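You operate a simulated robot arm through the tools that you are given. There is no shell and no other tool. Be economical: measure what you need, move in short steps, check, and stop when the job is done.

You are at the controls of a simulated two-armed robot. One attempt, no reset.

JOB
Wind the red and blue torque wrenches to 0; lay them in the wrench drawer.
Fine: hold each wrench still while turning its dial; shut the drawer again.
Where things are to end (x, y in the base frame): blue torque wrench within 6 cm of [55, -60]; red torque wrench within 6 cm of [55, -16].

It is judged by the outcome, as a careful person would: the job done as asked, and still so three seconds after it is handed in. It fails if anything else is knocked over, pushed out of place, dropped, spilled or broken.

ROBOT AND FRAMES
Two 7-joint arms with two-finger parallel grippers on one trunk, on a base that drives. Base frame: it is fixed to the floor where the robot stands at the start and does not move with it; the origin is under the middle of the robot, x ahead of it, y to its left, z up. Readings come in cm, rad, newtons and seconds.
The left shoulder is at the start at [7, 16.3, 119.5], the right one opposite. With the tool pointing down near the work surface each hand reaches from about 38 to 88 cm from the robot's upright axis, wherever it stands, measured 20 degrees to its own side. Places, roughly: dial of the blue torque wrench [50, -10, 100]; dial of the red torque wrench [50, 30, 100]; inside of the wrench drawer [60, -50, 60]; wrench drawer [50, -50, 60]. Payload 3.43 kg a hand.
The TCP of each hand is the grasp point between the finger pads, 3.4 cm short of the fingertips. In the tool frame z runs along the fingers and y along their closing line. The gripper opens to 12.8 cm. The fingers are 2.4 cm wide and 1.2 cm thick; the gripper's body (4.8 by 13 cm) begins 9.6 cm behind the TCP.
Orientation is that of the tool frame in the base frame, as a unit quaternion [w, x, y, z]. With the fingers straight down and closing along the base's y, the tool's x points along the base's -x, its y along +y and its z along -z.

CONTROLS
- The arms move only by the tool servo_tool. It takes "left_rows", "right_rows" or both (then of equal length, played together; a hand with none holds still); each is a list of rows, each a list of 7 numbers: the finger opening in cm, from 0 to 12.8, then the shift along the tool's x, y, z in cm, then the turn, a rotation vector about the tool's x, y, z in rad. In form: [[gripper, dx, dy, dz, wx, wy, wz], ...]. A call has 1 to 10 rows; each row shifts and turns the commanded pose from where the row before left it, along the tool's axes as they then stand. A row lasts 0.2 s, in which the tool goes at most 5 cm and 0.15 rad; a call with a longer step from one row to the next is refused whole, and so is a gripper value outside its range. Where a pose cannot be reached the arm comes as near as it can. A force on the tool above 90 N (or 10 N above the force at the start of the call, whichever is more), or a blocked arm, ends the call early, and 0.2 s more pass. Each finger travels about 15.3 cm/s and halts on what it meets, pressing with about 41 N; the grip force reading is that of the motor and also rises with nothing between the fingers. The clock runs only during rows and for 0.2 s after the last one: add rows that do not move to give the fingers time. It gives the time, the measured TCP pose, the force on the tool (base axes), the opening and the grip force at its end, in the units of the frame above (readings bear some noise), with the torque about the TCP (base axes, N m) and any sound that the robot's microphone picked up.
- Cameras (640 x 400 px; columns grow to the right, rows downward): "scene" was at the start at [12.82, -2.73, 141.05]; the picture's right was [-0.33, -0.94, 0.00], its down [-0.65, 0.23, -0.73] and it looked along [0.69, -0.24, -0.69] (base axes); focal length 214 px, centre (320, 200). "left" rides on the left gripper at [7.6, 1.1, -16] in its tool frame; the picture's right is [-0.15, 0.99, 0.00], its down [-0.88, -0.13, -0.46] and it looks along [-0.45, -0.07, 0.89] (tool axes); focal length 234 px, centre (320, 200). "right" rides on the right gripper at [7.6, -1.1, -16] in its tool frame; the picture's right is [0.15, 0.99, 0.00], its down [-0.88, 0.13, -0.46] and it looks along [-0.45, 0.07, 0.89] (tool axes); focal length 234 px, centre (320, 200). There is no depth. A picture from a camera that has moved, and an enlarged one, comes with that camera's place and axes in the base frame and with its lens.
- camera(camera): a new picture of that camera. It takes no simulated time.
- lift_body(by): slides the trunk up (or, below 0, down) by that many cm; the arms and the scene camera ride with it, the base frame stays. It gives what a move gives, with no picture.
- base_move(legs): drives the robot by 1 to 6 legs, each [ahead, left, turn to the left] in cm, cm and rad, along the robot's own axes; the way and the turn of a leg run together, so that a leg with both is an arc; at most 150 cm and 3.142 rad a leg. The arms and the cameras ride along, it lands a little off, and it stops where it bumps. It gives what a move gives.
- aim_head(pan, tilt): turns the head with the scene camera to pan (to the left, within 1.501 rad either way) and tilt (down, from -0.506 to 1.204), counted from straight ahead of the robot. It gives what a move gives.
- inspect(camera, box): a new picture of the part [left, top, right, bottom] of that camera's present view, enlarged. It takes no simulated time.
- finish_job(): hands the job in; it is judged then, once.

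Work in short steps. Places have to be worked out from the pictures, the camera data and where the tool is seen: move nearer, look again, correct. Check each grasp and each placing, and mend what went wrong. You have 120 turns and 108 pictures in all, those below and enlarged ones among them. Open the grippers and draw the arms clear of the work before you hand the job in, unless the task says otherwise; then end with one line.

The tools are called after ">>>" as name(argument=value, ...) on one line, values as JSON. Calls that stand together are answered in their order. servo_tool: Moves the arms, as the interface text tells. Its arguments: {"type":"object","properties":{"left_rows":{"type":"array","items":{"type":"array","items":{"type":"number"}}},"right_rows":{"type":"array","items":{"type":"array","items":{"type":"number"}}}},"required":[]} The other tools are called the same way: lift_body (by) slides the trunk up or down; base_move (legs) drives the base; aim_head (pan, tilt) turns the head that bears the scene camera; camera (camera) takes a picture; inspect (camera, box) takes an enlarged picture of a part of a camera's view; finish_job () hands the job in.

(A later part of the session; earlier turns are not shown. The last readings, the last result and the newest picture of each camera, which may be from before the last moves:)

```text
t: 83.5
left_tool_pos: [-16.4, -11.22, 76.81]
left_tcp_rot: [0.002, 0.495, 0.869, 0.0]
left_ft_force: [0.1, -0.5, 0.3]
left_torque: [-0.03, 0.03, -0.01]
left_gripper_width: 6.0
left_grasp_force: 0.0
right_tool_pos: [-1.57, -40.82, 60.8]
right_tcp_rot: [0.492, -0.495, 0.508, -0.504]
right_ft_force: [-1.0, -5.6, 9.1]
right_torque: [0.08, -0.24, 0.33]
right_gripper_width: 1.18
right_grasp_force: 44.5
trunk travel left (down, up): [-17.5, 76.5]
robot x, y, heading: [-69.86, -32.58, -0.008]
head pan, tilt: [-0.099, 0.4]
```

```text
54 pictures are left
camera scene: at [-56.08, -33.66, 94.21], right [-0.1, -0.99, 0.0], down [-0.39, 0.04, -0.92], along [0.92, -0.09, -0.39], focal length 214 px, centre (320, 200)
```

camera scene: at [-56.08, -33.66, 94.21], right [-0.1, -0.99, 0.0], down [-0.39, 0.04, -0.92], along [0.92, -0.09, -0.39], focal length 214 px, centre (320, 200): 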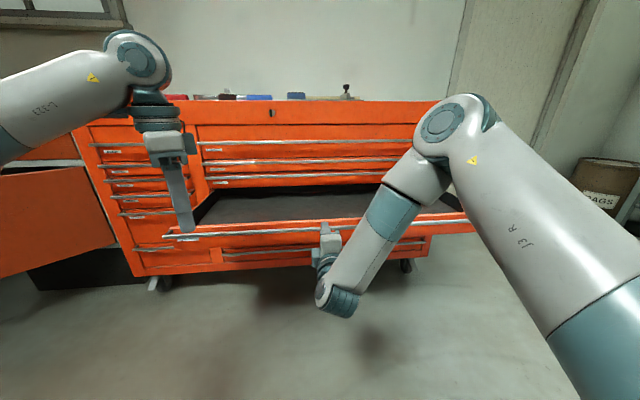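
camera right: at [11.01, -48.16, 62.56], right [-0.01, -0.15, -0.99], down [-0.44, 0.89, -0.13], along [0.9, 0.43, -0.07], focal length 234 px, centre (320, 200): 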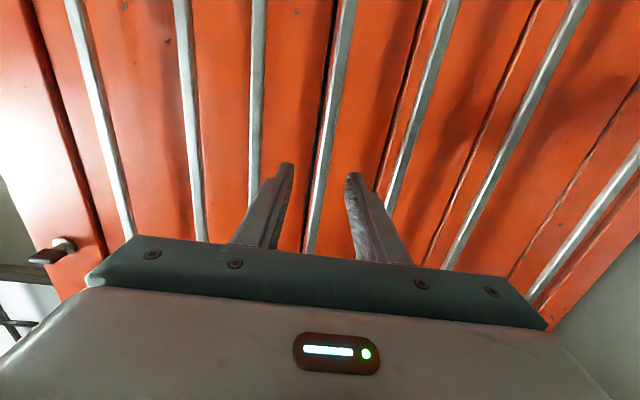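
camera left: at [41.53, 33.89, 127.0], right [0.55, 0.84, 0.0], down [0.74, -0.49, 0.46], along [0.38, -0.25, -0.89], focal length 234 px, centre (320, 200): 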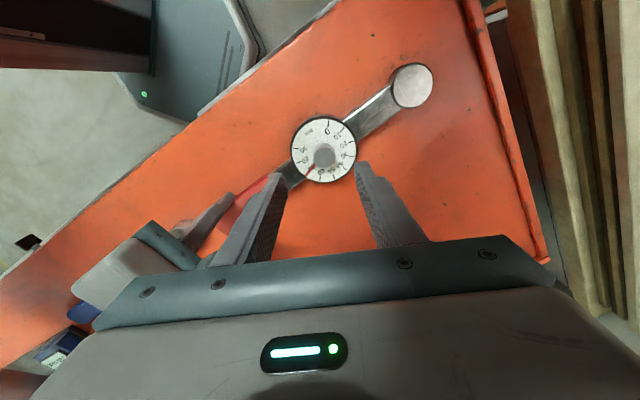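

The drawer is open by 34 cm. I release the bar, back clear, raise the trunk, and then test the right hand pointing down with the opposite (clockwise) wrist turn.

>>> servo_tool(right_rows=[[4.5, 0, 0, 0, 0, 0, 0], [4.5, 0, 0, 0, 0, 0, 0]])

>>> base_move(legs=[[-14, 0, 0]])

>>> lift_body(by=50)

>>> servo_tool(right_rows=[[5, 0, 0, 0, -0.1387, 0.0396, 0.0396], [5, 0, 0, 0, -0.1387, 0.0396, 0.0396], [5, 0, 0, 0, -0.1387, 0.0396, 0.0396], [5, 0, 0, 0, -0.1387, 0.0396, 0.0396], [5, 0, 0, 0, -0.1387, 0.0396, 0.0396], [5, 0, 0, 0, -0.1387, 0.0396, 0.0396], [5, 0, 0, 0, -0.1387, 0.0396, 0.0396], [5, 0, 0, 0, -0.1387, 0.0396, 0.0396], [5, 0, 0, 0, -0.1387, 0.0396, 0.0396], [5, 0, 0, 0, -0.1387, 0.0396, 0.0396]])

```text
t: 84.1
left_tool_pos: [-16.18, -11.29, 76.79]
left_tcp_rot: [0.001, 0.495, 0.869, -0.001]
left_ft_force: [0.0, 0.4, 0.2]
left_torque: [-0.01, 0.03, 0.0]
left_gripper_width: 5.99
left_grasp_force: 0.0
right_tool_pos: [-1.52, -40.9, 60.79]
right_tcp_rot: [0.492, -0.496, 0.508, -0.505]
right_ft_force: [-1.2, -0.6, 0.0]
right_torque: [-0.02, -0.01, 0.0]
right_gripper_width: 4.52
right_grasp_force: 0.0
trunk travel left (down, up): [-17.5, 76.5]
robot x, y, heading: [-70.13, -32.62, -0.002]
head pan, tilt: [-0.099, 0.4]
```

```text
t: 85.0
left_tool_pos: [-19.63, -10.94, 76.94]
left_tcp_rot: [0.004, 0.494, 0.87, 0.0]
left_ft_force: [-0.8, -1.0, 0.7]
left_torque: [0.0, 0.0, -0.01]
left_gripper_width: 6.01
left_grasp_force: 0.0
right_tool_pos: [-4.7, -40.41, 60.8]
right_tcp_rot: [0.493, -0.497, 0.507, -0.503]
right_ft_force: [0.1, 0.3, 0.0]
right_torque: [-0.04, 0.02, -0.01]
right_gripper_width: 4.52
right_grasp_force: 0.0
trunk travel left (down, up): [-17.5, 76.5]
robot x, y, heading: [-73.51, -32.37, 0.004]
head pan, tilt: [-0.099, 0.4]
stopped in leg 1: the robot was blocked; the commanded pose is now the measured one
```

```text
refused: 50 is not a number from -40 to 40
```

```text
t: 87.2
left_tool_pos: [-19.63, -11.04, 76.88]
left_tcp_rot: [0.004, 0.494, 0.87, 0.001]
left_ft_force: [0.3, 0.4, 0.8]
left_torque: [0.01, -0.03, 0.01]
left_gripper_width: 6.02
left_grasp_force: 0.0
right_tool_pos: [-4.9, -40.51, 60.73]
right_tcp_rot: [0.13, -0.514, 0.837, -0.135]
right_ft_force: [0.5, 0.6, 0.4]
right_torque: [-0.03, -0.03, 0.01]
right_gripper_width: 5.0
right_grasp_force: 0.1
right hand out of reach, approached as far as the arm can: row 9, 10
trunk travel left (down, up): [-17.5, 76.5]
robot x, y, heading: [-73.7, -32.7, 0.004]
head pan, tilt: [-0.099, 0.4]
```

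The base was stopped by something behind at x≈-74 (the hand did clear the bar). I raise the trunk 40 cm and look around to the rear right and left.

>>> lift_body(by=40)

>>> aim_head(pan=-1.5, tilt=0.6)

>>> camera(camera="scene")

>>> aim_head(pan=1.5, tilt=0.6)

>>> camera(camera="scene")

```text
t: 91.1
left_tool_pos: [-19.53, -11.01, 117.0]
left_tcp_rot: [0.003, 0.493, 0.87, 0.0]
left_ft_force: [0.4, -0.5, 0.0]
left_torque: [0.01, 0.01, -0.04]
left_gripper_width: 6.02
left_grasp_force: 0.1
right_tool_pos: [-4.81, -40.48, 100.9]
right_tcp_rot: [0.131, -0.514, 0.837, -0.135]
right_ft_force: [0.0, -0.7, 0.6]
right_torque: [0.02, 0.0, 0.0]
right_gripper_width: 5.0
right_grasp_force: 0.0
trunk travel left (down, up): [-57.5, 36.5]
robot x, y, heading: [-73.22, -32.95, 0.0]
head pan, tilt: [-0.099, 0.4]
```

```text
t: 92.6
left_tool_pos: [-19.58, -11.04, 116.95]
left_tcp_rot: [0.003, 0.493, 0.87, -0.001]
left_ft_force: [0.4, -0.3, -0.1]
left_torque: [0.02, -0.05, -0.01]
left_gripper_width: 5.98
left_grasp_force: 0.1
right_tool_pos: [-4.81, -40.3, 100.83]
right_tcp_rot: [0.13, -0.513, 0.837, -0.135]
right_ft_force: [-1.2, -0.5, -0.2]
right_torque: [0.01, 0.02, -0.01]
right_gripper_width: 5.02
right_grasp_force: 0.0
trunk travel left (down, up): [-57.5, 36.5]
robot x, y, heading: [-73.68, -32.71, -0.001]
head pan, tilt: [-1.499, 0.6]
```

```text
53 pictures are left
camera scene: at [-67.76, -41.45, 132.37], right [-1.0, -0.07, 0.0], down [-0.04, 0.56, -0.83], along [0.06, -0.82, -0.56], focal length 214 px, centre (320, 200)
```

scene: 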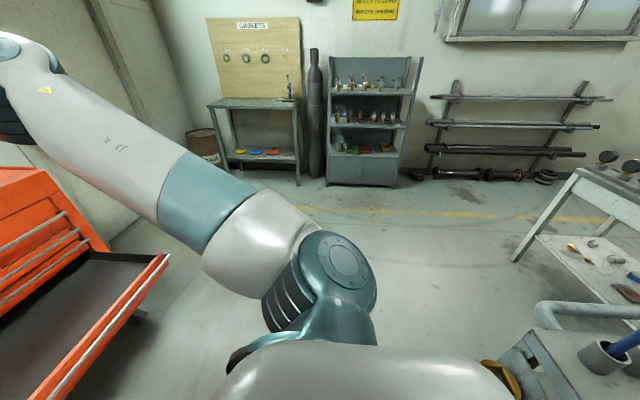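

```text
t: 95.2
left_tool_pos: [-19.57, -10.92, 117.01]
left_tcp_rot: [0.003, 0.493, 0.87, 0.0]
left_ft_force: [-0.8, 0.0, -0.3]
left_torque: [-0.04, -0.04, 0.03]
left_gripper_width: 5.99
left_grasp_force: 0.0
right_tool_pos: [-4.84, -40.36, 100.92]
right_tcp_rot: [0.131, -0.513, 0.838, -0.136]
right_ft_force: [0.2, 0.0, -0.5]
right_torque: [0.02, -0.01, 0.04]
right_gripper_width: 5.0
right_grasp_force: 0.0
trunk travel left (down, up): [-57.5, 36.5]
robot x, y, heading: [-73.38, -32.43, -0.002]
head pan, tilt: [1.499, 0.6]
```

```text
52 pictures are left
camera scene: at [-67.77, -23.82, 132.37], right [1.0, -0.07, 0.0], down [-0.04, -0.56, -0.83], along [0.06, 0.82, -0.56], focal length 214 px, centre (320, 200)
```

scene: 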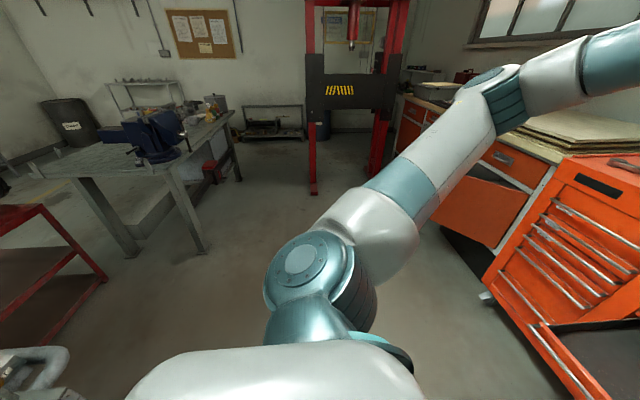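

A cart stands close behind; I only touched it. I raise the trunk 12 cm, drive forward to x≈-40, then level the right hand and unwind it clockwise.

>>> lift_body(by=14)

>>> base_move(legs=[[33, 0, 0]])

>>> servo_tool(right_rows=[[5, 0, 0, 0, -0.123, 0.028, 0], [5, 0, 0, 0, -0.123, 0.028, 0], [5, 0, 0, 0, -0.124, 0.028, 0], [5, 0, 0, 0, 0, 0, 0.15], [5, 0, 0, 0, 0, 0, 0.15], [5, 0, 0, 0, 0, 0, 0.15], [5, 0, 0, 0, 0, 0, 0.15], [5, 0, 0, 0, 0, 0, 0.15], [5, 0, 0, 0, 0, 0, 0.15], [5, 0, 0, 0, 0, 0, 0.15]])

>>> servo_tool(right_rows=[[5, 0, 0, 0, 0, 0, 0.15], [5, 0, 0, 0, 0, 0, 0.15], [5, 0, 0, 0, 0, 0, 0.15], [5, 0, 0, 0, 0, 0, 0.15], [5, 0, 0, 0, 0, 0, 0.15], [5, 0, 0, 0, 0, 0, 0.15], [5, 0, 0, 0, 0, 0, 0.15], [5, 0, 0, 0, 0, 0, 0.15], [5, 0, 0, 0, 0, 0, 0.15], [5, 0, 0, 0, 0, 0, 0.1]])

```text
t: 96.9
left_tool_pos: [-19.64, -11.04, 130.88]
left_tcp_rot: [0.003, 0.493, 0.87, 0.0]
left_ft_force: [0.6, 0.3, -0.2]
left_torque: [0.0, -0.01, 0.03]
left_gripper_width: 5.99
left_grasp_force: 0.1
right_tool_pos: [-4.71, -40.36, 114.8]
right_tcp_rot: [0.131, -0.513, 0.837, -0.136]
right_ft_force: [0.3, 0.0, 0.0]
right_torque: [0.01, 0.02, 0.01]
right_gripper_width: 4.99
right_grasp_force: 0.1
trunk travel left (down, up): [-71.5, 22.5]
robot x, y, heading: [-73.46, -32.17, 0.001]
head pan, tilt: [1.499, 0.6]
```

```text
t: 99.1
left_tool_pos: [13.54, -10.68, 130.9]
left_tcp_rot: [0.004, 0.491, 0.871, 0.0]
left_ft_force: [-0.1, -0.5, -0.5]
left_torque: [0.0, -0.02, 0.0]
left_gripper_width: 5.99
left_grasp_force: 0.1
right_tool_pos: [28.5, -40.12, 115.0]
right_tcp_rot: [0.133, -0.515, 0.836, -0.135]
right_ft_force: [-0.4, 0.0, -0.6]
right_torque: [0.0, -0.02, 0.02]
right_gripper_width: 4.99
right_grasp_force: 0.0
trunk travel left (down, up): [-71.5, 22.5]
robot x, y, heading: [-39.98, -32.42, 0.007]
head pan, tilt: [1.499, 0.6]
```

```text
t: 101.3
left_tool_pos: [13.74, -10.69, 130.97]
left_tcp_rot: [0.004, 0.491, 0.871, 0.0]
left_ft_force: [0.0, 0.3, 0.5]
left_torque: [0.01, -0.01, 0.01]
left_gripper_width: 5.99
left_grasp_force: 0.0
right_tool_pos: [28.7, -40.01, 114.87]
right_tcp_rot: [0.181, -0.027, 0.982, -0.049]
right_ft_force: [-0.7, 1.2, 0.3]
right_torque: [0.0, -0.03, -0.01]
right_gripper_width: 5.0
right_grasp_force: 0.0
right hand out of reach, approached as far as the arm can: row 1, 2, 3
trunk travel left (down, up): [-71.5, 22.5]
robot x, y, heading: [-40.14, -32.64, 0.008]
head pan, tilt: [1.499, 0.6]
```

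```text
t: 103.5
left_tool_pos: [13.52, -10.63, 130.89]
left_tcp_rot: [0.003, 0.491, 0.871, 0.0]
left_ft_force: [0.5, 0.1, 0.2]
left_torque: [-0.05, 0.01, 0.02]
left_gripper_width: 6.02
left_grasp_force: 0.1
right_tool_pos: [28.66, -40.04, 114.77]
right_tcp_rot: [0.169, 0.631, 0.752, 0.082]
right_ft_force: [-0.1, 0.3, 0.1]
right_torque: [-0.02, 0.0, -0.01]
right_gripper_width: 4.96
right_grasp_force: 0.0
trunk travel left (down, up): [-71.5, 22.5]
robot x, y, heading: [-40.16, -32.96, 0.005]
head pan, tilt: [1.499, 0.6]
```

Clockwise works well. I level the hand to point straight down with its closing line across the wrench, then drive to about (-30, 5) to reach the blue wrench.

>>> servo_tool(right_rows=[[6, 0, 0, 0, 0.118, 0.0443, 0.041], [6, 0, 0, 0, 0.118, 0.0443, 0.041], [6, 0, 0, 0, 0.118, 0.0443, 0.041]])

>>> base_move(legs=[[0, 37, 0], [10, 0, 0]])

>>> aim_head(pan=-0.2, tilt=0.7)

>>> camera(camera="right")

>>> camera(camera="scene")

```text
t: 104.3
left_tool_pos: [13.75, -10.62, 130.93]
left_tcp_rot: [0.004, 0.491, 0.871, 0.0]
left_ft_force: [0.5, 0.7, 0.0]
left_torque: [-0.02, 0.03, -0.01]
left_gripper_width: 6.0
left_grasp_force: 0.0
right_tool_pos: [28.7, -39.86, 114.81]
right_tcp_rot: [0.0, 0.688, 0.726, -0.001]
right_ft_force: [-0.3, 0.5, -0.3]
right_torque: [0.02, 0.0, -0.01]
right_gripper_width: 5.99
right_grasp_force: 0.1
trunk travel left (down, up): [-71.5, 22.5]
robot x, y, heading: [-39.75, -32.56, 0.003]
head pan, tilt: [1.499, 0.6]
```

```text
t: 107.3
left_tool_pos: [23.14, 25.82, 131.0]
left_tcp_rot: [0.004, 0.493, 0.87, -0.001]
left_ft_force: [0.1, 0.7, -0.5]
left_torque: [-0.03, 0.0, 0.0]
left_gripper_width: 6.01
left_grasp_force: 0.0
right_tool_pos: [38.11, -3.55, 115.01]
right_tcp_rot: [0.001, 0.689, 0.724, 0.0]
right_ft_force: [-0.6, 0.5, -0.5]
right_torque: [0.02, 0.0, -0.01]
right_gripper_width: 6.0
right_grasp_force: 0.1
trunk travel left (down, up): [-71.5, 22.5]
robot x, y, heading: [-30.49, 3.71, -0.002]
head pan, tilt: [1.499, 0.6]
```

```text
t: 109.1
left_tool_pos: [23.35, 25.81, 130.97]
left_tcp_rot: [0.004, 0.492, 0.87, 0.0]
left_ft_force: [-0.7, -0.1, 0.6]
left_torque: [-0.02, 0.03, -0.01]
left_gripper_width: 6.01
left_grasp_force: 0.1
right_tool_pos: [38.29, -3.59, 114.95]
right_tcp_rot: [0.0, 0.689, 0.725, 0.0]
right_ft_force: [-0.4, -0.5, -0.8]
right_torque: [0.0, -0.03, 0.0]
right_gripper_width: 6.01
right_grasp_force: 0.0
trunk travel left (down, up): [-71.5, 22.5]
robot x, y, heading: [-30.39, 3.57, -0.001]
head pan, tilt: [-0.201, 0.7]
```

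```text
51 pictures are left
camera right: at [36.77, 3.79, 130.88], right [0.98, 0.2, 0.0], down [0.17, -0.87, 0.46], along [0.09, -0.45, -0.89], focal length 234 px, centre (320, 200)
```

right: 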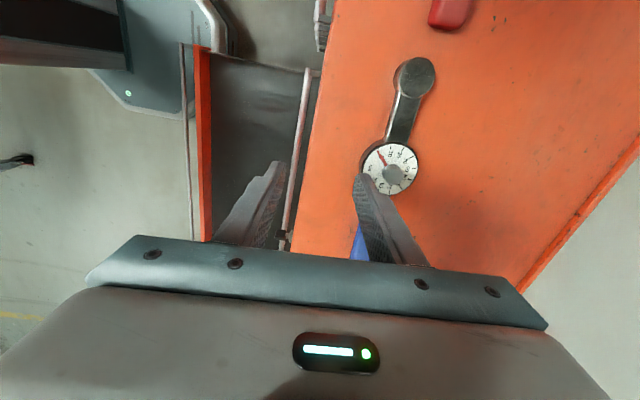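

```text
50 pictures are left
camera scene: at [-17.07, 2.39, 145.51], right [-0.2, -0.98, 0.0], down [-0.63, 0.13, -0.76], along [0.75, -0.15, -0.64], focal length 214 px, centre (320, 200)
```

scene: 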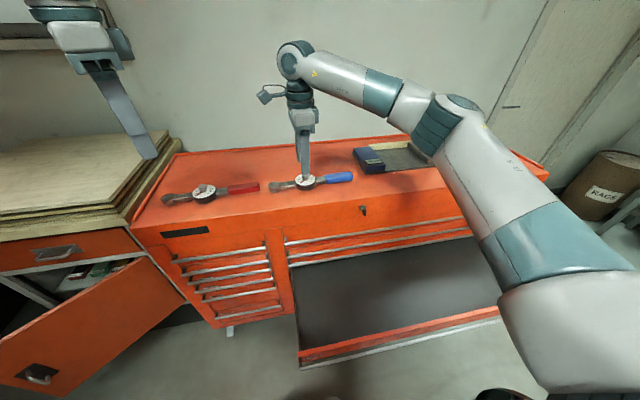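

I move the right hand over the bar stub between blue's dial and grip, about [48.6,-10.9].

>>> servo_tool(right_rows=[[7, -1.95, 2.5, 0, 0, 0, 0], [7, -1.95, 2.5, 0, 0, 0, 0], [7, -1.95, 2.5, 0, 0, 0, 0], [7, -1.95, 2.5, 0, 0, 0, 0], [7, 0, 0, 3, 0, 0, 0], [7, 0, 0, 2, 0, 0, 0]])

>>> camera(camera="right")

```text
t: 110.5
left_tool_pos: [23.31, 25.68, 130.88]
left_tcp_rot: [0.004, 0.493, 0.87, 0.0]
left_ft_force: [0.1, 0.5, 0.6]
left_torque: [0.0, 0.02, 0.02]
left_gripper_width: 6.0
left_grasp_force: 0.0
right_tool_pos: [48.63, -11.07, 109.94]
right_tcp_rot: [0.0, 0.689, 0.725, 0.001]
right_ft_force: [0.3, -0.3, -0.2]
right_torque: [0.05, 0.0, 0.0]
right_gripper_width: 6.99
right_grasp_force: 0.0
trunk travel left (down, up): [-71.5, 22.5]
robot x, y, heading: [-30.54, 4.13, 0.003]
head pan, tilt: [-0.201, 0.7]
```

```text
49 pictures are left
camera right: at [47.3, -3.61, 125.89], right [0.98, 0.2, 0.0], down [0.17, -0.87, 0.46], along [0.09, -0.45, -0.89], focal length 234 px, centre (320, 200)
```

right: 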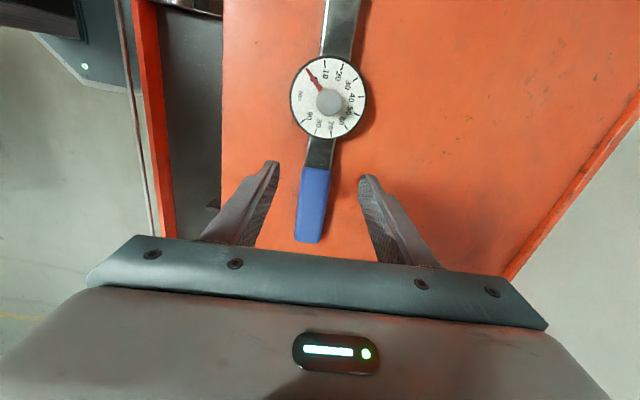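

TCP aims exactly at the stub. I descend to z 101.7 and close.

>>> servo_tool(right_rows=[[7, 0, 0, 3, 0, 0, 0], [7, 0, 0, 3, 0, 0, 0], [6, 0, 0, 2.2, 0, 0, 0], [4, 0, 0, 0, 0, 0, 0], [2, 0, 0, 0, 0, 0, 0], [0.5, 0, 0, 0, 0, 0, 0], [0.5, 0, 0, 0, 0, 0, 0]])

>>> camera(camera="right")

```text
t: 112.1
left_tool_pos: [23.37, 25.8, 130.99]
left_tcp_rot: [0.005, 0.492, 0.871, 0.0]
left_ft_force: [0.2, -0.2, 1.0]
left_torque: [0.02, 0.0, 0.0]
left_gripper_width: 6.01
left_grasp_force: 0.0
right_tool_pos: [48.66, -11.11, 101.66]
right_tcp_rot: [-0.001, 0.689, 0.725, 0.0]
right_ft_force: [1.2, -0.3, 0.8]
right_torque: [0.32, -0.09, -0.27]
right_gripper_width: 3.17
right_grasp_force: 40.9
trunk travel left (down, up): [-71.5, 22.5]
robot x, y, heading: [-30.6, 4.09, 0.0]
head pan, tilt: [-0.201, 0.7]
```

```text
48 pictures are left
camera right: at [47.25, -3.65, 117.66], right [0.98, 0.2, 0.0], down [0.17, -0.87, 0.46], along [0.09, -0.45, -0.89], focal length 234 px, centre (320, 200)
```

right: 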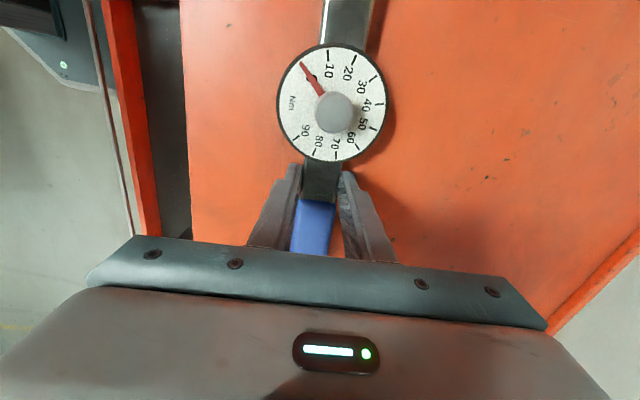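

Gripped on the steel bar (3.2 cm). I lift 3 cm and check weight, tilt and torque.

>>> servo_tool(right_rows=[[0.5, 0, 0, -0.5, 0, 0, 0], [0.5, 0, 0, -1, 0, 0, 0], [0.5, 0, 0, -1.5, 0, 0, 0], [0.5, 0, 0, 0, 0, 0, 0]])

>>> camera(camera="right")

>>> inspect(camera="scene", box=[240, 120, 400, 220])

```text
t: 113.1
left_tool_pos: [23.52, 25.74, 130.88]
left_tcp_rot: [0.004, 0.493, 0.87, -0.002]
left_ft_force: [0.1, -0.1, 0.4]
left_torque: [0.02, 0.03, 0.01]
left_gripper_width: 6.0
left_grasp_force: 0.0
right_tool_pos: [48.84, -10.88, 104.58]
right_tcp_rot: [0.0, 0.689, 0.725, 0.0]
right_ft_force: [0.7, -0.2, -9.2]
right_torque: [-0.31, -0.04, 0.02]
right_gripper_width: 3.17
right_grasp_force: 41.5
trunk travel left (down, up): [-71.5, 22.5]
robot x, y, heading: [-30.94, 4.2, 0.002]
head pan, tilt: [-0.201, 0.7]
```

```text
47 pictures are left
camera right: at [47.3, -3.48, 120.6], right [0.98, 0.2, 0.0], down [0.18, -0.87, 0.46], along [0.09, -0.45, -0.89], focal length 234 px, centre (320, 200)
```

right: 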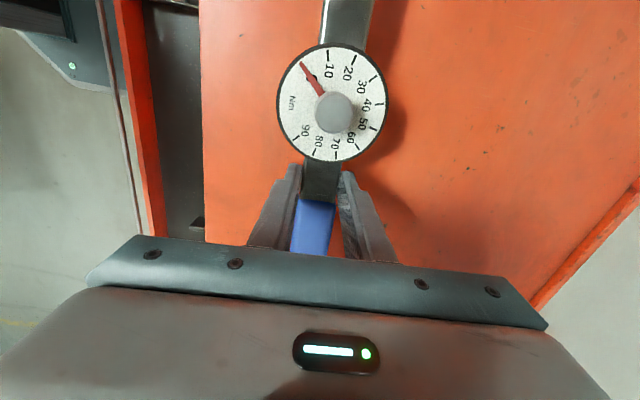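

```text
4.00 times, centred on (320, 170) of scene
camera zoom: at [-16.9, 2.35, 145.48], right [-0.2, -0.98, 0.0], down [-0.63, 0.13, -0.76], along [0.75, -0.15, -0.65], focal length 858 px, centre (320, 320)
```

zoom: 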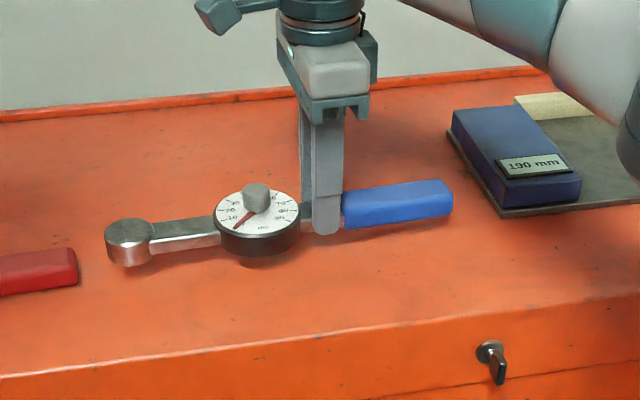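

The wrench hangs level (0.94 kg, small torque), and the needle is still at 0. I raise it, retract the arm 15 cm, back the base so it clears the cabinet front, then drive sideways to the drawer's right part.

>>> servo_tool(right_rows=[[0.5, 0, 0, -2, 0, 0, 0], [0.5, 0, 0, -2, 0, 0, 0], [0.5, 0, -2.5, 0, 0, 0, 0], [0.5, 0, -2.5, 0, 0, 0, 0], [0.5, 0, -2.5, 0, 0, 0, 0], [0.5, 0, -2.5, 0, 0, 0, 0], [0.5, 0, -2.5, 0, 0, 0, 0], [0.5, 0, -2.5, 0, 0, 0, 0]])

>>> base_move(legs=[[-13, 0, 0], [0, -52.5, 0]])

>>> aim_head(pan=-0.3, tilt=0.95)

>>> camera(camera="scene")

>>> camera(camera="right")

```text
t: 114.9
left_tool_pos: [23.36, 25.7, 131.03]
left_tcp_rot: [0.003, 0.493, 0.87, -0.001]
left_ft_force: [-0.3, 0.5, -0.9]
left_torque: [-0.01, -0.03, -0.01]
left_gripper_width: 6.0
left_grasp_force: 0.0
right_tool_pos: [33.68, -11.77, 108.63]
right_tcp_rot: [0.001, 0.689, 0.725, 0.0]
right_ft_force: [-0.6, 0.0, -8.3]
right_torque: [-0.28, 0.01, 0.06]
right_gripper_width: 3.15
right_grasp_force: 40.8
trunk travel left (down, up): [-71.5, 22.5]
robot x, y, heading: [-30.29, 3.99, -0.006]
head pan, tilt: [-0.201, 0.7]
```

```text
t: 118.8
left_tool_pos: [10.72, -26.76, 130.92]
left_tcp_rot: [0.003, 0.492, 0.87, -0.001]
left_ft_force: [-0.1, -0.7, 0.4]
left_torque: [-0.03, 0.04, 0.01]
left_gripper_width: 6.01
left_grasp_force: 0.0
right_tool_pos: [20.98, -64.32, 108.6]
right_tcp_rot: [0.0, 0.689, 0.725, -0.001]
right_ft_force: [-0.3, 0.2, -9.8]
right_torque: [-0.29, -0.02, -0.02]
right_gripper_width: 3.17
right_grasp_force: 41.4
trunk travel left (down, up): [-71.5, 22.5]
robot x, y, heading: [-43.17, -48.71, -0.002]
head pan, tilt: [-0.201, 0.7]
```

```text
t: 119.6
left_tool_pos: [10.63, -26.97, 130.97]
left_tcp_rot: [0.004, 0.493, 0.87, 0.0]
left_ft_force: [0.4, -0.3, 0.3]
left_torque: [-0.01, -0.01, 0.0]
left_gripper_width: 5.99
left_grasp_force: 0.0
right_tool_pos: [20.86, -64.48, 108.62]
right_tcp_rot: [0.0, 0.689, 0.725, 0.0]
right_ft_force: [-0.5, 0.4, -8.7]
right_torque: [-0.27, -0.04, 0.0]
right_gripper_width: 3.16
right_grasp_force: 41.0
trunk travel left (down, up): [-71.5, 22.5]
robot x, y, heading: [-43.36, -48.74, 0.002]
head pan, tilt: [-0.3, 0.949]
```

```text
45 pictures are left
camera scene: at [-31.11, -50.79, 143.52], right [-0.29, -0.96, 0.0], down [-0.78, 0.24, -0.58], along [0.56, -0.17, -0.81], focal length 214 px, centre (320, 200)
```

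scene: 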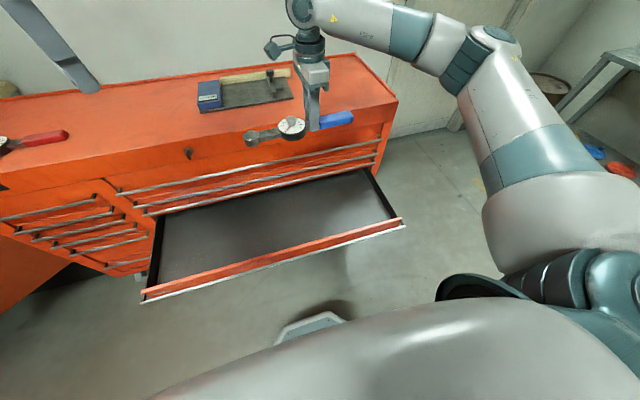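

```text
44 pictures are left
camera right: at [19.49, -56.96, 124.61], right [0.98, 0.2, 0.0], down [0.17, -0.87, 0.46], along [0.09, -0.45, -0.89], focal length 234 px, centre (320, 200)
```

right: 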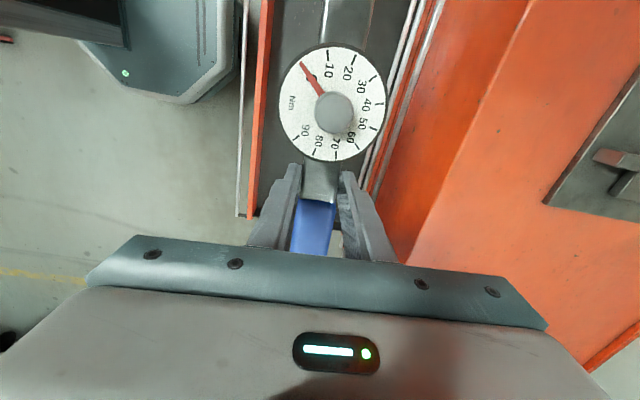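

The wrench is over the drawer's right part, clear of the cabinet. I nudge it 0.8 cm in +y and lower the trunk 38 cm.

>>> servo_tool(right_rows=[[0.5, 0.8, 0.3, 0, 0, 0, 0]])

>>> lift_body(by=-38)

>>> camera(camera="right")

>>> camera(camera="scene")

```text
t: 120.0
left_tool_pos: [10.72, -26.83, 130.9]
left_tcp_rot: [0.004, 0.493, 0.87, 0.0]
left_ft_force: [0.2, 0.2, -0.6]
left_torque: [0.0, 0.02, -0.02]
left_gripper_width: 6.02
left_grasp_force: 0.0
right_tool_pos: [21.29, -63.34, 108.69]
right_tcp_rot: [0.0, 0.689, 0.725, 0.0]
right_ft_force: [0.0, 0.7, -9.0]
right_torque: [-0.34, -0.02, -0.02]
right_gripper_width: 3.16
right_grasp_force: 40.7
trunk travel left (down, up): [-71.5, 22.5]
robot x, y, heading: [-43.56, -48.62, 0.003]
head pan, tilt: [-0.3, 0.949]
```

```text
t: 123.7
left_tool_pos: [10.63, -27.03, 92.96]
left_tcp_rot: [0.004, 0.493, 0.87, 0.0]
left_ft_force: [-0.7, -0.9, -0.4]
left_torque: [-0.01, 0.01, -0.04]
left_gripper_width: 6.02
left_grasp_force: 0.1
right_tool_pos: [21.18, -63.6, 70.57]
right_tcp_rot: [0.0, 0.689, 0.725, 0.001]
right_ft_force: [0.5, -0.2, -9.1]
right_torque: [-0.27, -0.05, 0.0]
right_gripper_width: 3.18
right_grasp_force: 41.0
trunk travel left (down, up): [-33.5, 60.5]
robot x, y, heading: [-43.15, -48.57, 0.003]
head pan, tilt: [-0.3, 0.949]
```

```text
43 pictures are left
camera right: at [19.71, -56.1, 86.68], right [0.98, 0.2, 0.0], down [0.17, -0.87, 0.46], along [0.09, -0.45, -0.89], focal length 234 px, centre (320, 200)
```

right: 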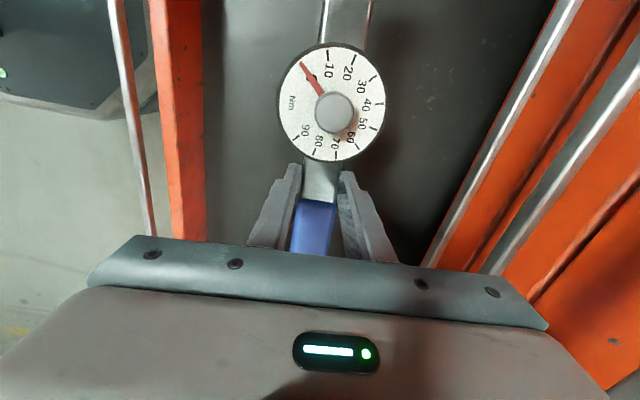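

```text
42 pictures are left
camera scene: at [-31.18, -50.74, 105.52], right [-0.29, -0.96, 0.0], down [-0.78, 0.24, -0.58], along [0.56, -0.17, -0.81], focal length 214 px, centre (320, 200)
```

scene: 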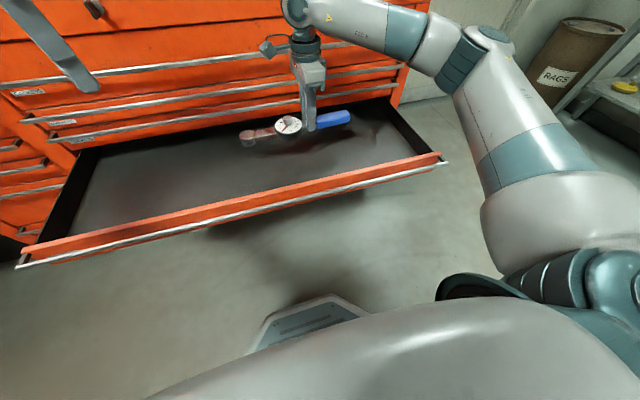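

Good clearance. I lower by arm: 7 cm, then small steps until contact.

>>> servo_tool(right_rows=[[0.5, 0, 0, 1, 0, 0, 0], [0.5, 0, 0, 1, 0, 0, 0], [0.5, 0, 0, 1, 0, 0, 0], [0.5, 0, 0, 1, 0, 0, 0], [0.5, 0, 0, 1, 0, 0, 0], [0.5, 0, 0, 1, 0, 0, 0], [0.5, 0, 0, 1, 0, 0, 0]])

>>> servo_tool(right_rows=[[0.5, 0, 0, 0.5, 0, 0, 0], [0.5, 0, 0, 0.5, 0, 0, 0], [0.5, 0, 0, 0.4, 0, 0, 0], [0.5, 0, 0, 0.4, 0, 0, 0], [0.5, 0, 0, 0.4, 0, 0, 0]])

>>> camera(camera="right")

```text
t: 125.2
left_tool_pos: [10.54, -26.82, 92.86]
left_tcp_rot: [0.003, 0.492, 0.871, 0.0]
left_ft_force: [-0.1, -1.6, -0.5]
left_torque: [-0.03, -0.01, 0.0]
left_gripper_width: 5.99
left_grasp_force: 0.1
right_tool_pos: [21.21, -63.44, 63.62]
right_tcp_rot: [0.0, 0.689, 0.725, 0.0]
right_ft_force: [1.2, -0.2, -9.7]
right_torque: [-0.28, 0.0, 0.01]
right_gripper_width: 3.18
right_grasp_force: 40.9
trunk travel left (down, up): [-33.5, 60.5]
robot x, y, heading: [-43.15, -48.37, 0.002]
head pan, tilt: [-0.3, 0.949]
```

```text
t: 126.5
left_tool_pos: [10.69, -26.89, 92.91]
left_tcp_rot: [0.003, 0.492, 0.871, -0.001]
left_ft_force: [-0.4, 0.1, 0.5]
left_torque: [-0.03, 0.04, 0.01]
left_gripper_width: 6.02
left_grasp_force: 0.0
right_tool_pos: [21.23, -63.55, 61.58]
right_tcp_rot: [0.0, 0.69, 0.724, 0.0]
right_ft_force: [-0.2, 0.6, -10.2]
right_torque: [-0.28, -0.01, -0.02]
right_gripper_width: 3.17
right_grasp_force: 40.7
trunk travel left (down, up): [-33.5, 60.5]
robot x, y, heading: [-43.08, -48.49, 0.001]
head pan, tilt: [-0.3, 0.949]
```

```text
41 pictures are left
camera right: at [19.78, -56.12, 77.5], right [0.98, 0.2, 0.0], down [0.17, -0.87, 0.46], along [0.09, -0.45, -0.89], focal length 234 px, centre (320, 200)
```

right: 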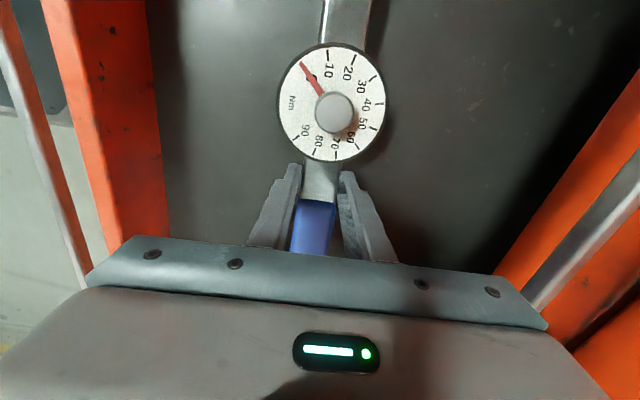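

No contact yet at z 61.6; I keep lowering in small steps until the weight comes off.

>>> servo_tool(right_rows=[[0.5, 0, 0, 0.4, 0, 0, 0], [0.5, 0, 0, 0.4, 0, 0, 0], [0.5, 0, 0, 0.4, 0, 0, 0], [0.5, 0, 0, 0.4, 0, 0, 0], [0.5, 0, 0, 0.3, 0, 0, 0], [0.5, 0, 0, 0.3, 0, 0, 0]])

```text
t: 127.8
left_tool_pos: [10.53, -27.01, 93.14]
left_tcp_rot: [0.004, 0.493, 0.87, -0.001]
left_ft_force: [-0.8, -0.2, -1.1]
left_torque: [-0.02, 0.0, 0.0]
left_gripper_width: 6.01
left_grasp_force: 0.0
right_tool_pos: [21.21, -63.58, 59.4]
right_tcp_rot: [-0.001, 0.689, 0.725, 0.001]
right_ft_force: [-0.1, -1.7, -4.0]
right_torque: [0.58, 0.06, 0.11]
right_gripper_width: 3.19
right_grasp_force: 40.7
trunk travel left (down, up): [-33.5, 60.5]
robot x, y, heading: [-43.19, -48.51, 0.001]
head pan, tilt: [-0.3, 0.949]
```

Contact begins at z 59.4. A touch more, then open and rise.

>>> servo_tool(right_rows=[[0.5, 0, 0, 0.15, 0, 0, 0], [0.5, 0, 0, 0, 0, 0, 0]])

>>> servo_tool(right_rows=[[4.5, 0, 0, 0, 0, 0, 0], [6.5, 0, 0, 0, 0, 0, 0], [6.5, 0, 0, -2, 0, 0, 0], [6.5, 0, 0, -3, 0, 0, 0], [6.5, 0, 0, -4, 0, 0, 0], [6.5, 0, 0, -4, 0, 0, 0]])

>>> camera(camera="right")

>>> camera(camera="scene")

```text
t: 128.4
left_tool_pos: [10.53, -26.96, 93.09]
left_tcp_rot: [0.004, 0.492, 0.87, -0.001]
left_ft_force: [-0.4, 0.5, 0.9]
left_torque: [-0.01, -0.01, 0.0]
left_gripper_width: 6.03
left_grasp_force: 0.1
right_tool_pos: [21.08, -63.46, 59.47]
right_tcp_rot: [0.0, 0.689, 0.725, 0.003]
right_ft_force: [1.0, -1.7, 7.2]
right_torque: [1.24, 0.17, 0.03]
right_gripper_width: 3.18
right_grasp_force: 40.9
trunk travel left (down, up): [-33.5, 60.5]
robot x, y, heading: [-43.11, -48.63, -0.004]
head pan, tilt: [-0.3, 0.949]
```

```text
t: 129.8
left_tool_pos: [10.57, -26.8, 92.98]
left_tcp_rot: [0.005, 0.492, 0.871, 0.0]
left_ft_force: [0.0, -0.3, -0.5]
left_torque: [-0.03, 0.0, -0.03]
left_gripper_width: 6.02
left_grasp_force: 0.1
right_tool_pos: [21.04, -63.51, 72.23]
right_tcp_rot: [0.001, 0.688, 0.725, -0.001]
right_ft_force: [0.3, 0.0, -0.5]
right_torque: [-0.01, -0.02, 0.0]
right_gripper_width: 6.47
right_grasp_force: 0.0
trunk travel left (down, up): [-33.5, 60.5]
robot x, y, heading: [-43.36, -48.57, 0.004]
head pan, tilt: [-0.3, 0.949]
```

```text
40 pictures are left
camera right: at [19.52, -56.09, 88.22], right [0.98, 0.2, 0.0], down [0.17, -0.87, 0.46], along [0.09, -0.45, -0.89], focal length 234 px, centre (320, 200)
```

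right: 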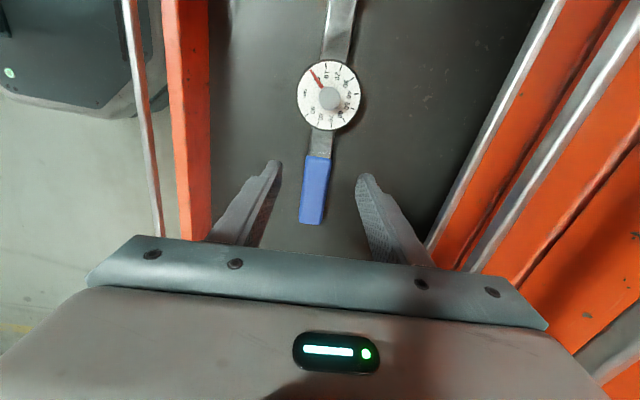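

```text
39 pictures are left
camera scene: at [-31.28, -50.7, 105.53], right [-0.29, -0.96, 0.0], down [-0.78, 0.24, -0.58], along [0.56, -0.17, -0.81], focal length 214 px, centre (320, 200)
```

scene: 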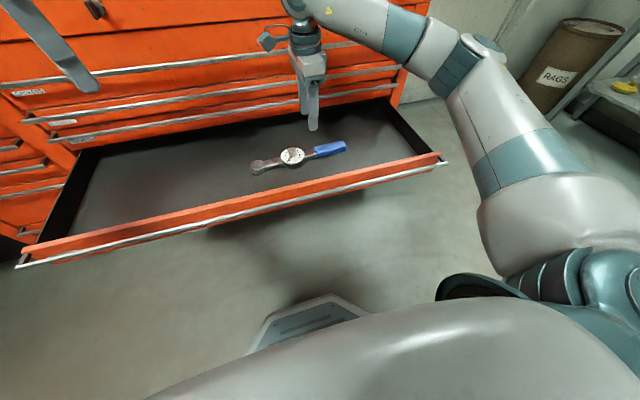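

Blue lies in the drawer. I raise the trunk and drive left to fetch the red wrench.

>>> lift_body(by=38)

>>> base_move(legs=[[0, 81, 0], [12.5, 0, 0]])

>>> camera(camera="right")

>>> camera(camera="scene")

```text
t: 133.5
left_tool_pos: [10.58, -26.78, 130.96]
left_tcp_rot: [0.005, 0.492, 0.871, -0.001]
left_ft_force: [0.1, 0.2, -1.2]
left_torque: [0.03, 0.03, 0.04]
left_gripper_width: 5.99
left_grasp_force: 0.0
right_tool_pos: [21.08, -63.53, 110.13]
right_tcp_rot: [0.0, 0.689, 0.725, -0.001]
right_ft_force: [1.3, -0.2, 0.3]
right_torque: [-0.03, 0.02, -0.01]
right_gripper_width: 6.49
right_grasp_force: 0.1
trunk travel left (down, up): [-71.5, 22.5]
robot x, y, heading: [-43.23, -48.83, 0.003]
head pan, tilt: [-0.3, 0.949]
```

```text
t: 138.8
left_tool_pos: [21.86, 56.52, 131.02]
left_tcp_rot: [0.006, 0.488, 0.873, -0.001]
left_ft_force: [-0.8, -0.7, 0.1]
left_torque: [0.05, 0.01, 0.02]
left_gripper_width: 5.99
left_grasp_force: 0.0
right_tool_pos: [32.79, 20.08, 110.37]
right_tcp_rot: [0.0, 0.685, 0.729, 0.001]
right_ft_force: [0.6, -0.6, -1.0]
right_torque: [-0.01, -0.01, -0.01]
right_gripper_width: 6.5
right_grasp_force: 0.0
trunk travel left (down, up): [-71.5, 22.5]
robot x, y, heading: [-31.79, 34.47, 0.014]
head pan, tilt: [-0.3, 0.949]
```

```text
38 pictures are left
camera right: at [31.3, 27.46, 126.26], right [0.98, 0.21, 0.0], down [0.18, -0.87, 0.46], along [0.1, -0.45, -0.89], focal length 234 px, centre (320, 200)
```

right: 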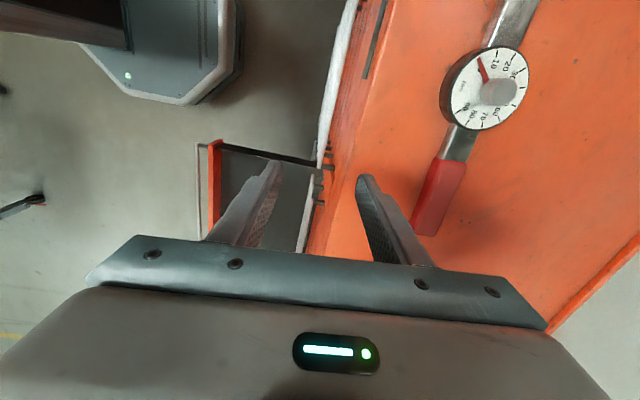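

```text
37 pictures are left
camera scene: at [-19.56, 32.23, 143.55], right [-0.28, -0.96, 0.0], down [-0.78, 0.23, -0.58], along [0.56, -0.16, -0.81], focal length 214 px, centre (320, 200)
```

scene: 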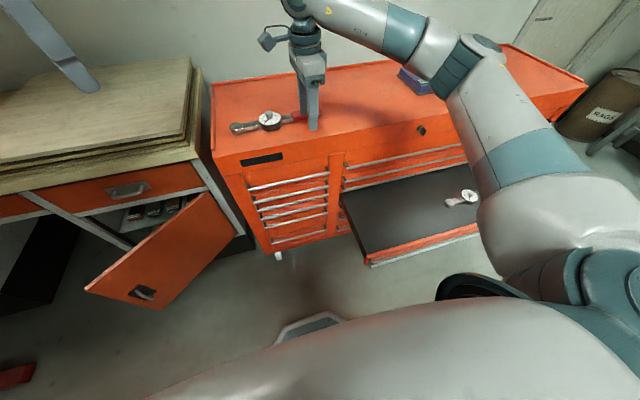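

Red's bar stub is at about [48.4,24.3]. I move the hand over it.

>>> servo_tool(right_rows=[[7, 0.64, 3.16, 0, 0, 0, 0], [7, 0.64, 3.16, 0, 0, 0, 0], [7, 0.64, 3.16, 0, 0, 0, 0], [7, 0.64, 3.16, 0, 0, 0, 0], [7, 0.64, 3.16, 0, 0, 0, 0], [7, 0, 0, 0, 0, 0, 0]])

>>> camera(camera="right")

```text
t: 140.2
left_tool_pos: [22.05, 56.45, 131.16]
left_tcp_rot: [0.004, 0.488, 0.873, -0.001]
left_ft_force: [0.4, 0.7, -0.7]
left_torque: [0.01, 0.0, 0.01]
left_gripper_width: 5.99
left_grasp_force: 0.0
right_tool_pos: [48.62, 24.2, 110.24]
right_tcp_rot: [0.001, 0.684, 0.729, 0.001]
right_ft_force: [0.2, 0.1, -0.3]
right_torque: [0.03, -0.01, -0.01]
right_gripper_width: 7.0
right_grasp_force: 0.2
trunk travel left (down, up): [-71.5, 22.5]
robot x, y, heading: [-31.53, 34.48, 0.013]
head pan, tilt: [-0.3, 0.949]
```

```text
36 pictures are left
camera right: at [47.02, 31.56, 126.25], right [0.98, 0.21, 0.0], down [0.18, -0.87, 0.46], along [0.1, -0.45, -0.89], focal length 234 px, centre (320, 200)
```

right: 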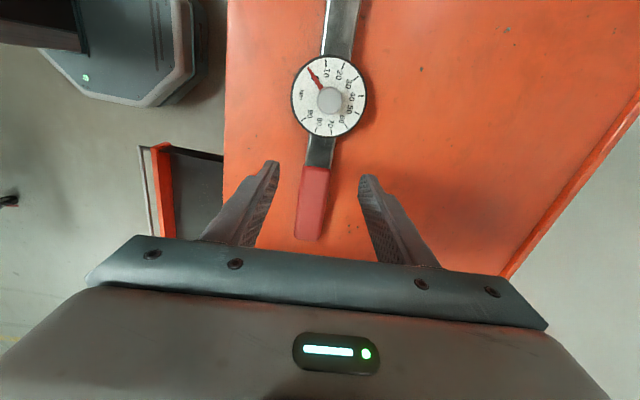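

Aligned just as with blue. I descend 8.55 cm, close and lift.

>>> servo_tool(right_rows=[[7, 0, 0, 3, 0, 0, 0], [7, 0, 0, 3, 0, 0, 0], [6, 0, 0, 2.5, 0, 0, 0], [4, 0, 0, 0, 0, 0, 0], [2, 0, 0, 0, 0, 0, 0], [0.5, 0, 0, 0, 0, 0, 0], [0.5, 0, 0, 0, 0, 0, 0]])

>>> servo_tool(right_rows=[[0.5, 0, 0, -0.5, 0, 0, 0], [0.5, 0, 0, -1.5, 0, 0, 0], [0.5, 0, 0, -2, 0, 0, 0], [0.5, 0, 0, -3, 0, 0, 0], [0.5, 0, 0, 0, 0, 0, 0]])

>>> camera(camera="right")

```text
t: 141.8
left_tool_pos: [21.98, 56.5, 130.95]
left_tcp_rot: [0.005, 0.488, 0.873, 0.0]
left_ft_force: [-0.6, -0.5, -0.4]
left_torque: [0.0, 0.0, 0.01]
left_gripper_width: 6.0
left_grasp_force: 0.1
right_tool_pos: [48.57, 24.39, 101.67]
right_tcp_rot: [-0.001, 0.684, 0.729, 0.0]
right_ft_force: [-1.1, 1.8, -0.2]
right_torque: [0.25, -0.1, -0.31]
right_gripper_width: 3.16
right_grasp_force: 41.0
trunk travel left (down, up): [-71.5, 22.5]
robot x, y, heading: [-31.73, 34.01, 0.013]
head pan, tilt: [-0.3, 0.949]
```

```text
t: 143.0
left_tool_pos: [22.25, 56.5, 130.85]
left_tcp_rot: [0.003, 0.488, 0.873, -0.002]
left_ft_force: [-0.2, 0.0, -1.3]
left_torque: [-0.02, 0.03, -0.02]
left_gripper_width: 6.0
left_grasp_force: 0.2
right_tool_pos: [48.62, 24.38, 108.63]
right_tcp_rot: [-0.001, 0.685, 0.728, -0.001]
right_ft_force: [1.1, -0.1, -9.7]
right_torque: [-0.32, -0.04, -0.01]
right_gripper_width: 3.17
right_grasp_force: 40.9
trunk travel left (down, up): [-71.5, 22.5]
robot x, y, heading: [-31.25, 34.1, 0.02]
head pan, tilt: [-0.3, 0.949]
```

```text
35 pictures are left
camera right: at [47.06, 31.69, 124.59], right [0.98, 0.21, 0.0], down [0.19, -0.87, 0.46], along [0.09, -0.45, -0.89], focal length 234 px, centre (320, 200)
```

right: 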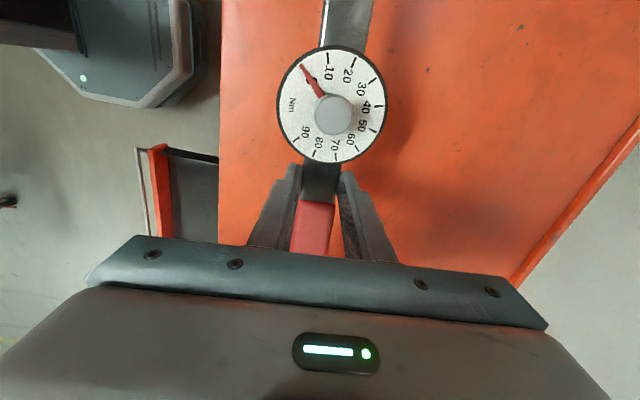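

Red held level, needle on 0. I retract, back off and drive right to y≈-20.

>>> servo_tool(right_rows=[[0.5, 0, -2.5, 0, 0, 0, 0], [0.5, 0, -2.5, 0, 0, 0, 0], [0.5, 0, -2.5, 0, 0, 0, 0], [0.5, 0, -2.5, 0, 0, 0, 0], [0.5, 0, -2.5, 0, 0, 0, 0], [0.5, 0, -2.5, 0, 0, 0, 0]])

>>> base_move(legs=[[-13, 0, 0], [0, -43.4, 0], [0, 0, -0.016]])

>>> camera(camera="right")

```text
t: 144.4
left_tool_pos: [22.15, 56.6, 130.97]
left_tcp_rot: [0.004, 0.488, 0.873, -0.001]
left_ft_force: [0.2, 0.2, -0.1]
left_torque: [0.02, -0.02, -0.03]
left_gripper_width: 5.99
left_grasp_force: 0.0
right_tool_pos: [33.5, 23.32, 108.79]
right_tcp_rot: [-0.001, 0.685, 0.729, 0.0]
right_ft_force: [-0.1, -0.2, -9.3]
right_torque: [-0.28, -0.03, -0.03]
right_gripper_width: 3.19
right_grasp_force: 41.6
trunk travel left (down, up): [-71.5, 22.5]
robot x, y, heading: [-31.39, 34.08, 0.016]
head pan, tilt: [-0.3, 0.949]
```

```text
t: 148.3
left_tool_pos: [10.23, 11.57, 130.87]
left_tcp_rot: [0.003, 0.497, 0.868, -0.001]
left_ft_force: [0.1, -0.2, -0.3]
left_torque: [0.01, 0.03, 0.0]
left_gripper_width: 6.03
left_grasp_force: 0.0
right_tool_pos: [21.03, -21.89, 108.82]
right_tcp_rot: [0.001, 0.692, 0.722, 0.0]
right_ft_force: [-0.2, 0.5, -9.2]
right_torque: [-0.33, -0.02, -0.01]
right_gripper_width: 3.17
right_grasp_force: 40.8
trunk travel left (down, up): [-71.5, 22.5]
robot x, y, heading: [-43.89, -10.36, -0.002]
head pan, tilt: [-0.3, 0.949]
```

```text
34 pictures are left
camera right: at [19.54, -14.52, 124.82], right [0.98, 0.19, 0.0], down [0.17, -0.87, 0.46], along [0.09, -0.45, -0.89], focal length 234 px, centre (320, 200)
```

right: 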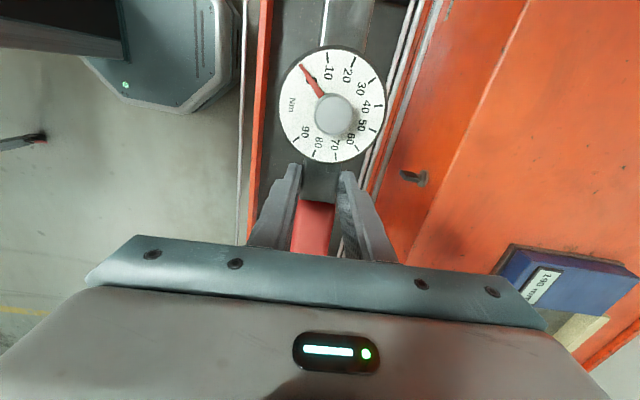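

I shift 1.4 cm in +y and lower 38 cm, then check clearance to the drawer's left wall.

>>> servo_tool(right_rows=[[0.5, 1.4, 0.3, 0, 0, 0, 0]])

>>> lift_body(by=-38)

>>> aim_head(pan=0.1, tilt=0.95)

>>> camera(camera="scene")

>>> camera(camera="right")

```text
t: 148.7
left_tool_pos: [10.24, 11.54, 130.93]
left_tcp_rot: [0.005, 0.496, 0.868, -0.001]
left_ft_force: [0.5, -0.3, -0.4]
left_torque: [0.01, 0.0, 0.02]
left_gripper_width: 5.99
left_grasp_force: 0.2
right_tool_pos: [20.97, -20.45, 108.63]
right_tcp_rot: [0.0, 0.692, 0.722, -0.001]
right_ft_force: [1.0, -0.8, -9.1]
right_torque: [-0.24, -0.01, 0.01]
right_gripper_width: 3.17
right_grasp_force: 41.3
trunk travel left (down, up): [-71.5, 22.5]
robot x, y, heading: [-43.76, -9.77, -0.007]
head pan, tilt: [-0.3, 0.949]
```

```text
t: 152.3
left_tool_pos: [10.07, 11.41, 92.99]
left_tcp_rot: [0.004, 0.496, 0.868, 0.0]
left_ft_force: [0.3, 0.7, -1.3]
left_torque: [0.01, 0.04, -0.01]
left_gripper_width: 5.98
left_grasp_force: 0.0
right_tool_pos: [21.11, -20.66, 70.72]
right_tcp_rot: [-0.001, 0.692, 0.722, 0.0]
right_ft_force: [0.6, 0.0, -9.4]
right_torque: [-0.26, -0.01, 0.02]
right_gripper_width: 3.19
right_grasp_force: 41.4
trunk travel left (down, up): [-33.5, 60.5]
robot x, y, heading: [-44.05, -9.89, -0.004]
head pan, tilt: [-0.3, 0.949]
```

```text
t: 153.2
left_tool_pos: [10.19, 11.45, 92.88]
left_tcp_rot: [0.004, 0.496, 0.868, 0.0]
left_ft_force: [-0.4, -0.3, 0.0]
left_torque: [0.02, 0.0, 0.03]
left_gripper_width: 6.0
left_grasp_force: 0.0
right_tool_pos: [21.18, -20.54, 70.84]
right_tcp_rot: [0.0, 0.692, 0.722, 0.0]
right_ft_force: [0.4, 0.1, -8.9]
right_torque: [-0.26, 0.0, 0.03]
right_gripper_width: 3.18
right_grasp_force: 41.0
trunk travel left (down, up): [-33.5, 60.5]
robot x, y, heading: [-43.77, -9.83, -0.007]
head pan, tilt: [0.099, 0.949]
```

```text
33 pictures are left
camera scene: at [-31.51, -9.24, 105.52], right [0.09, -1.0, 0.0], down [-0.81, -0.07, -0.58], along [0.58, 0.05, -0.81], focal length 214 px, centre (320, 200)
```

scene: 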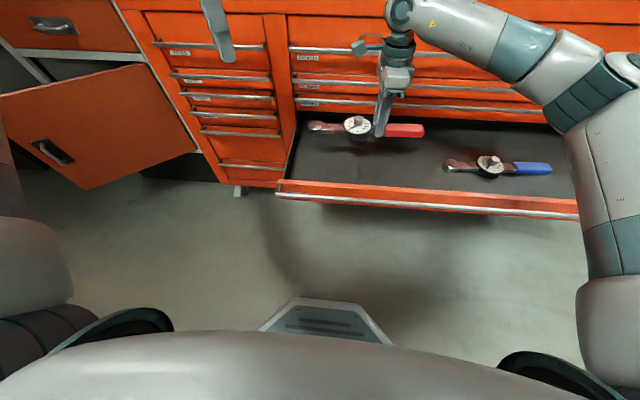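

```text
32 pictures are left
camera right: at [19.7, -13.19, 86.75], right [0.98, 0.19, 0.0], down [0.17, -0.87, 0.46], along [0.09, -0.45, -0.89], focal length 234 px, centre (320, 200)
```

right: 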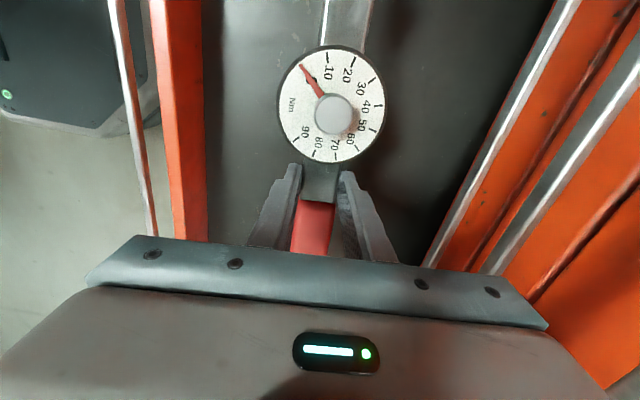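

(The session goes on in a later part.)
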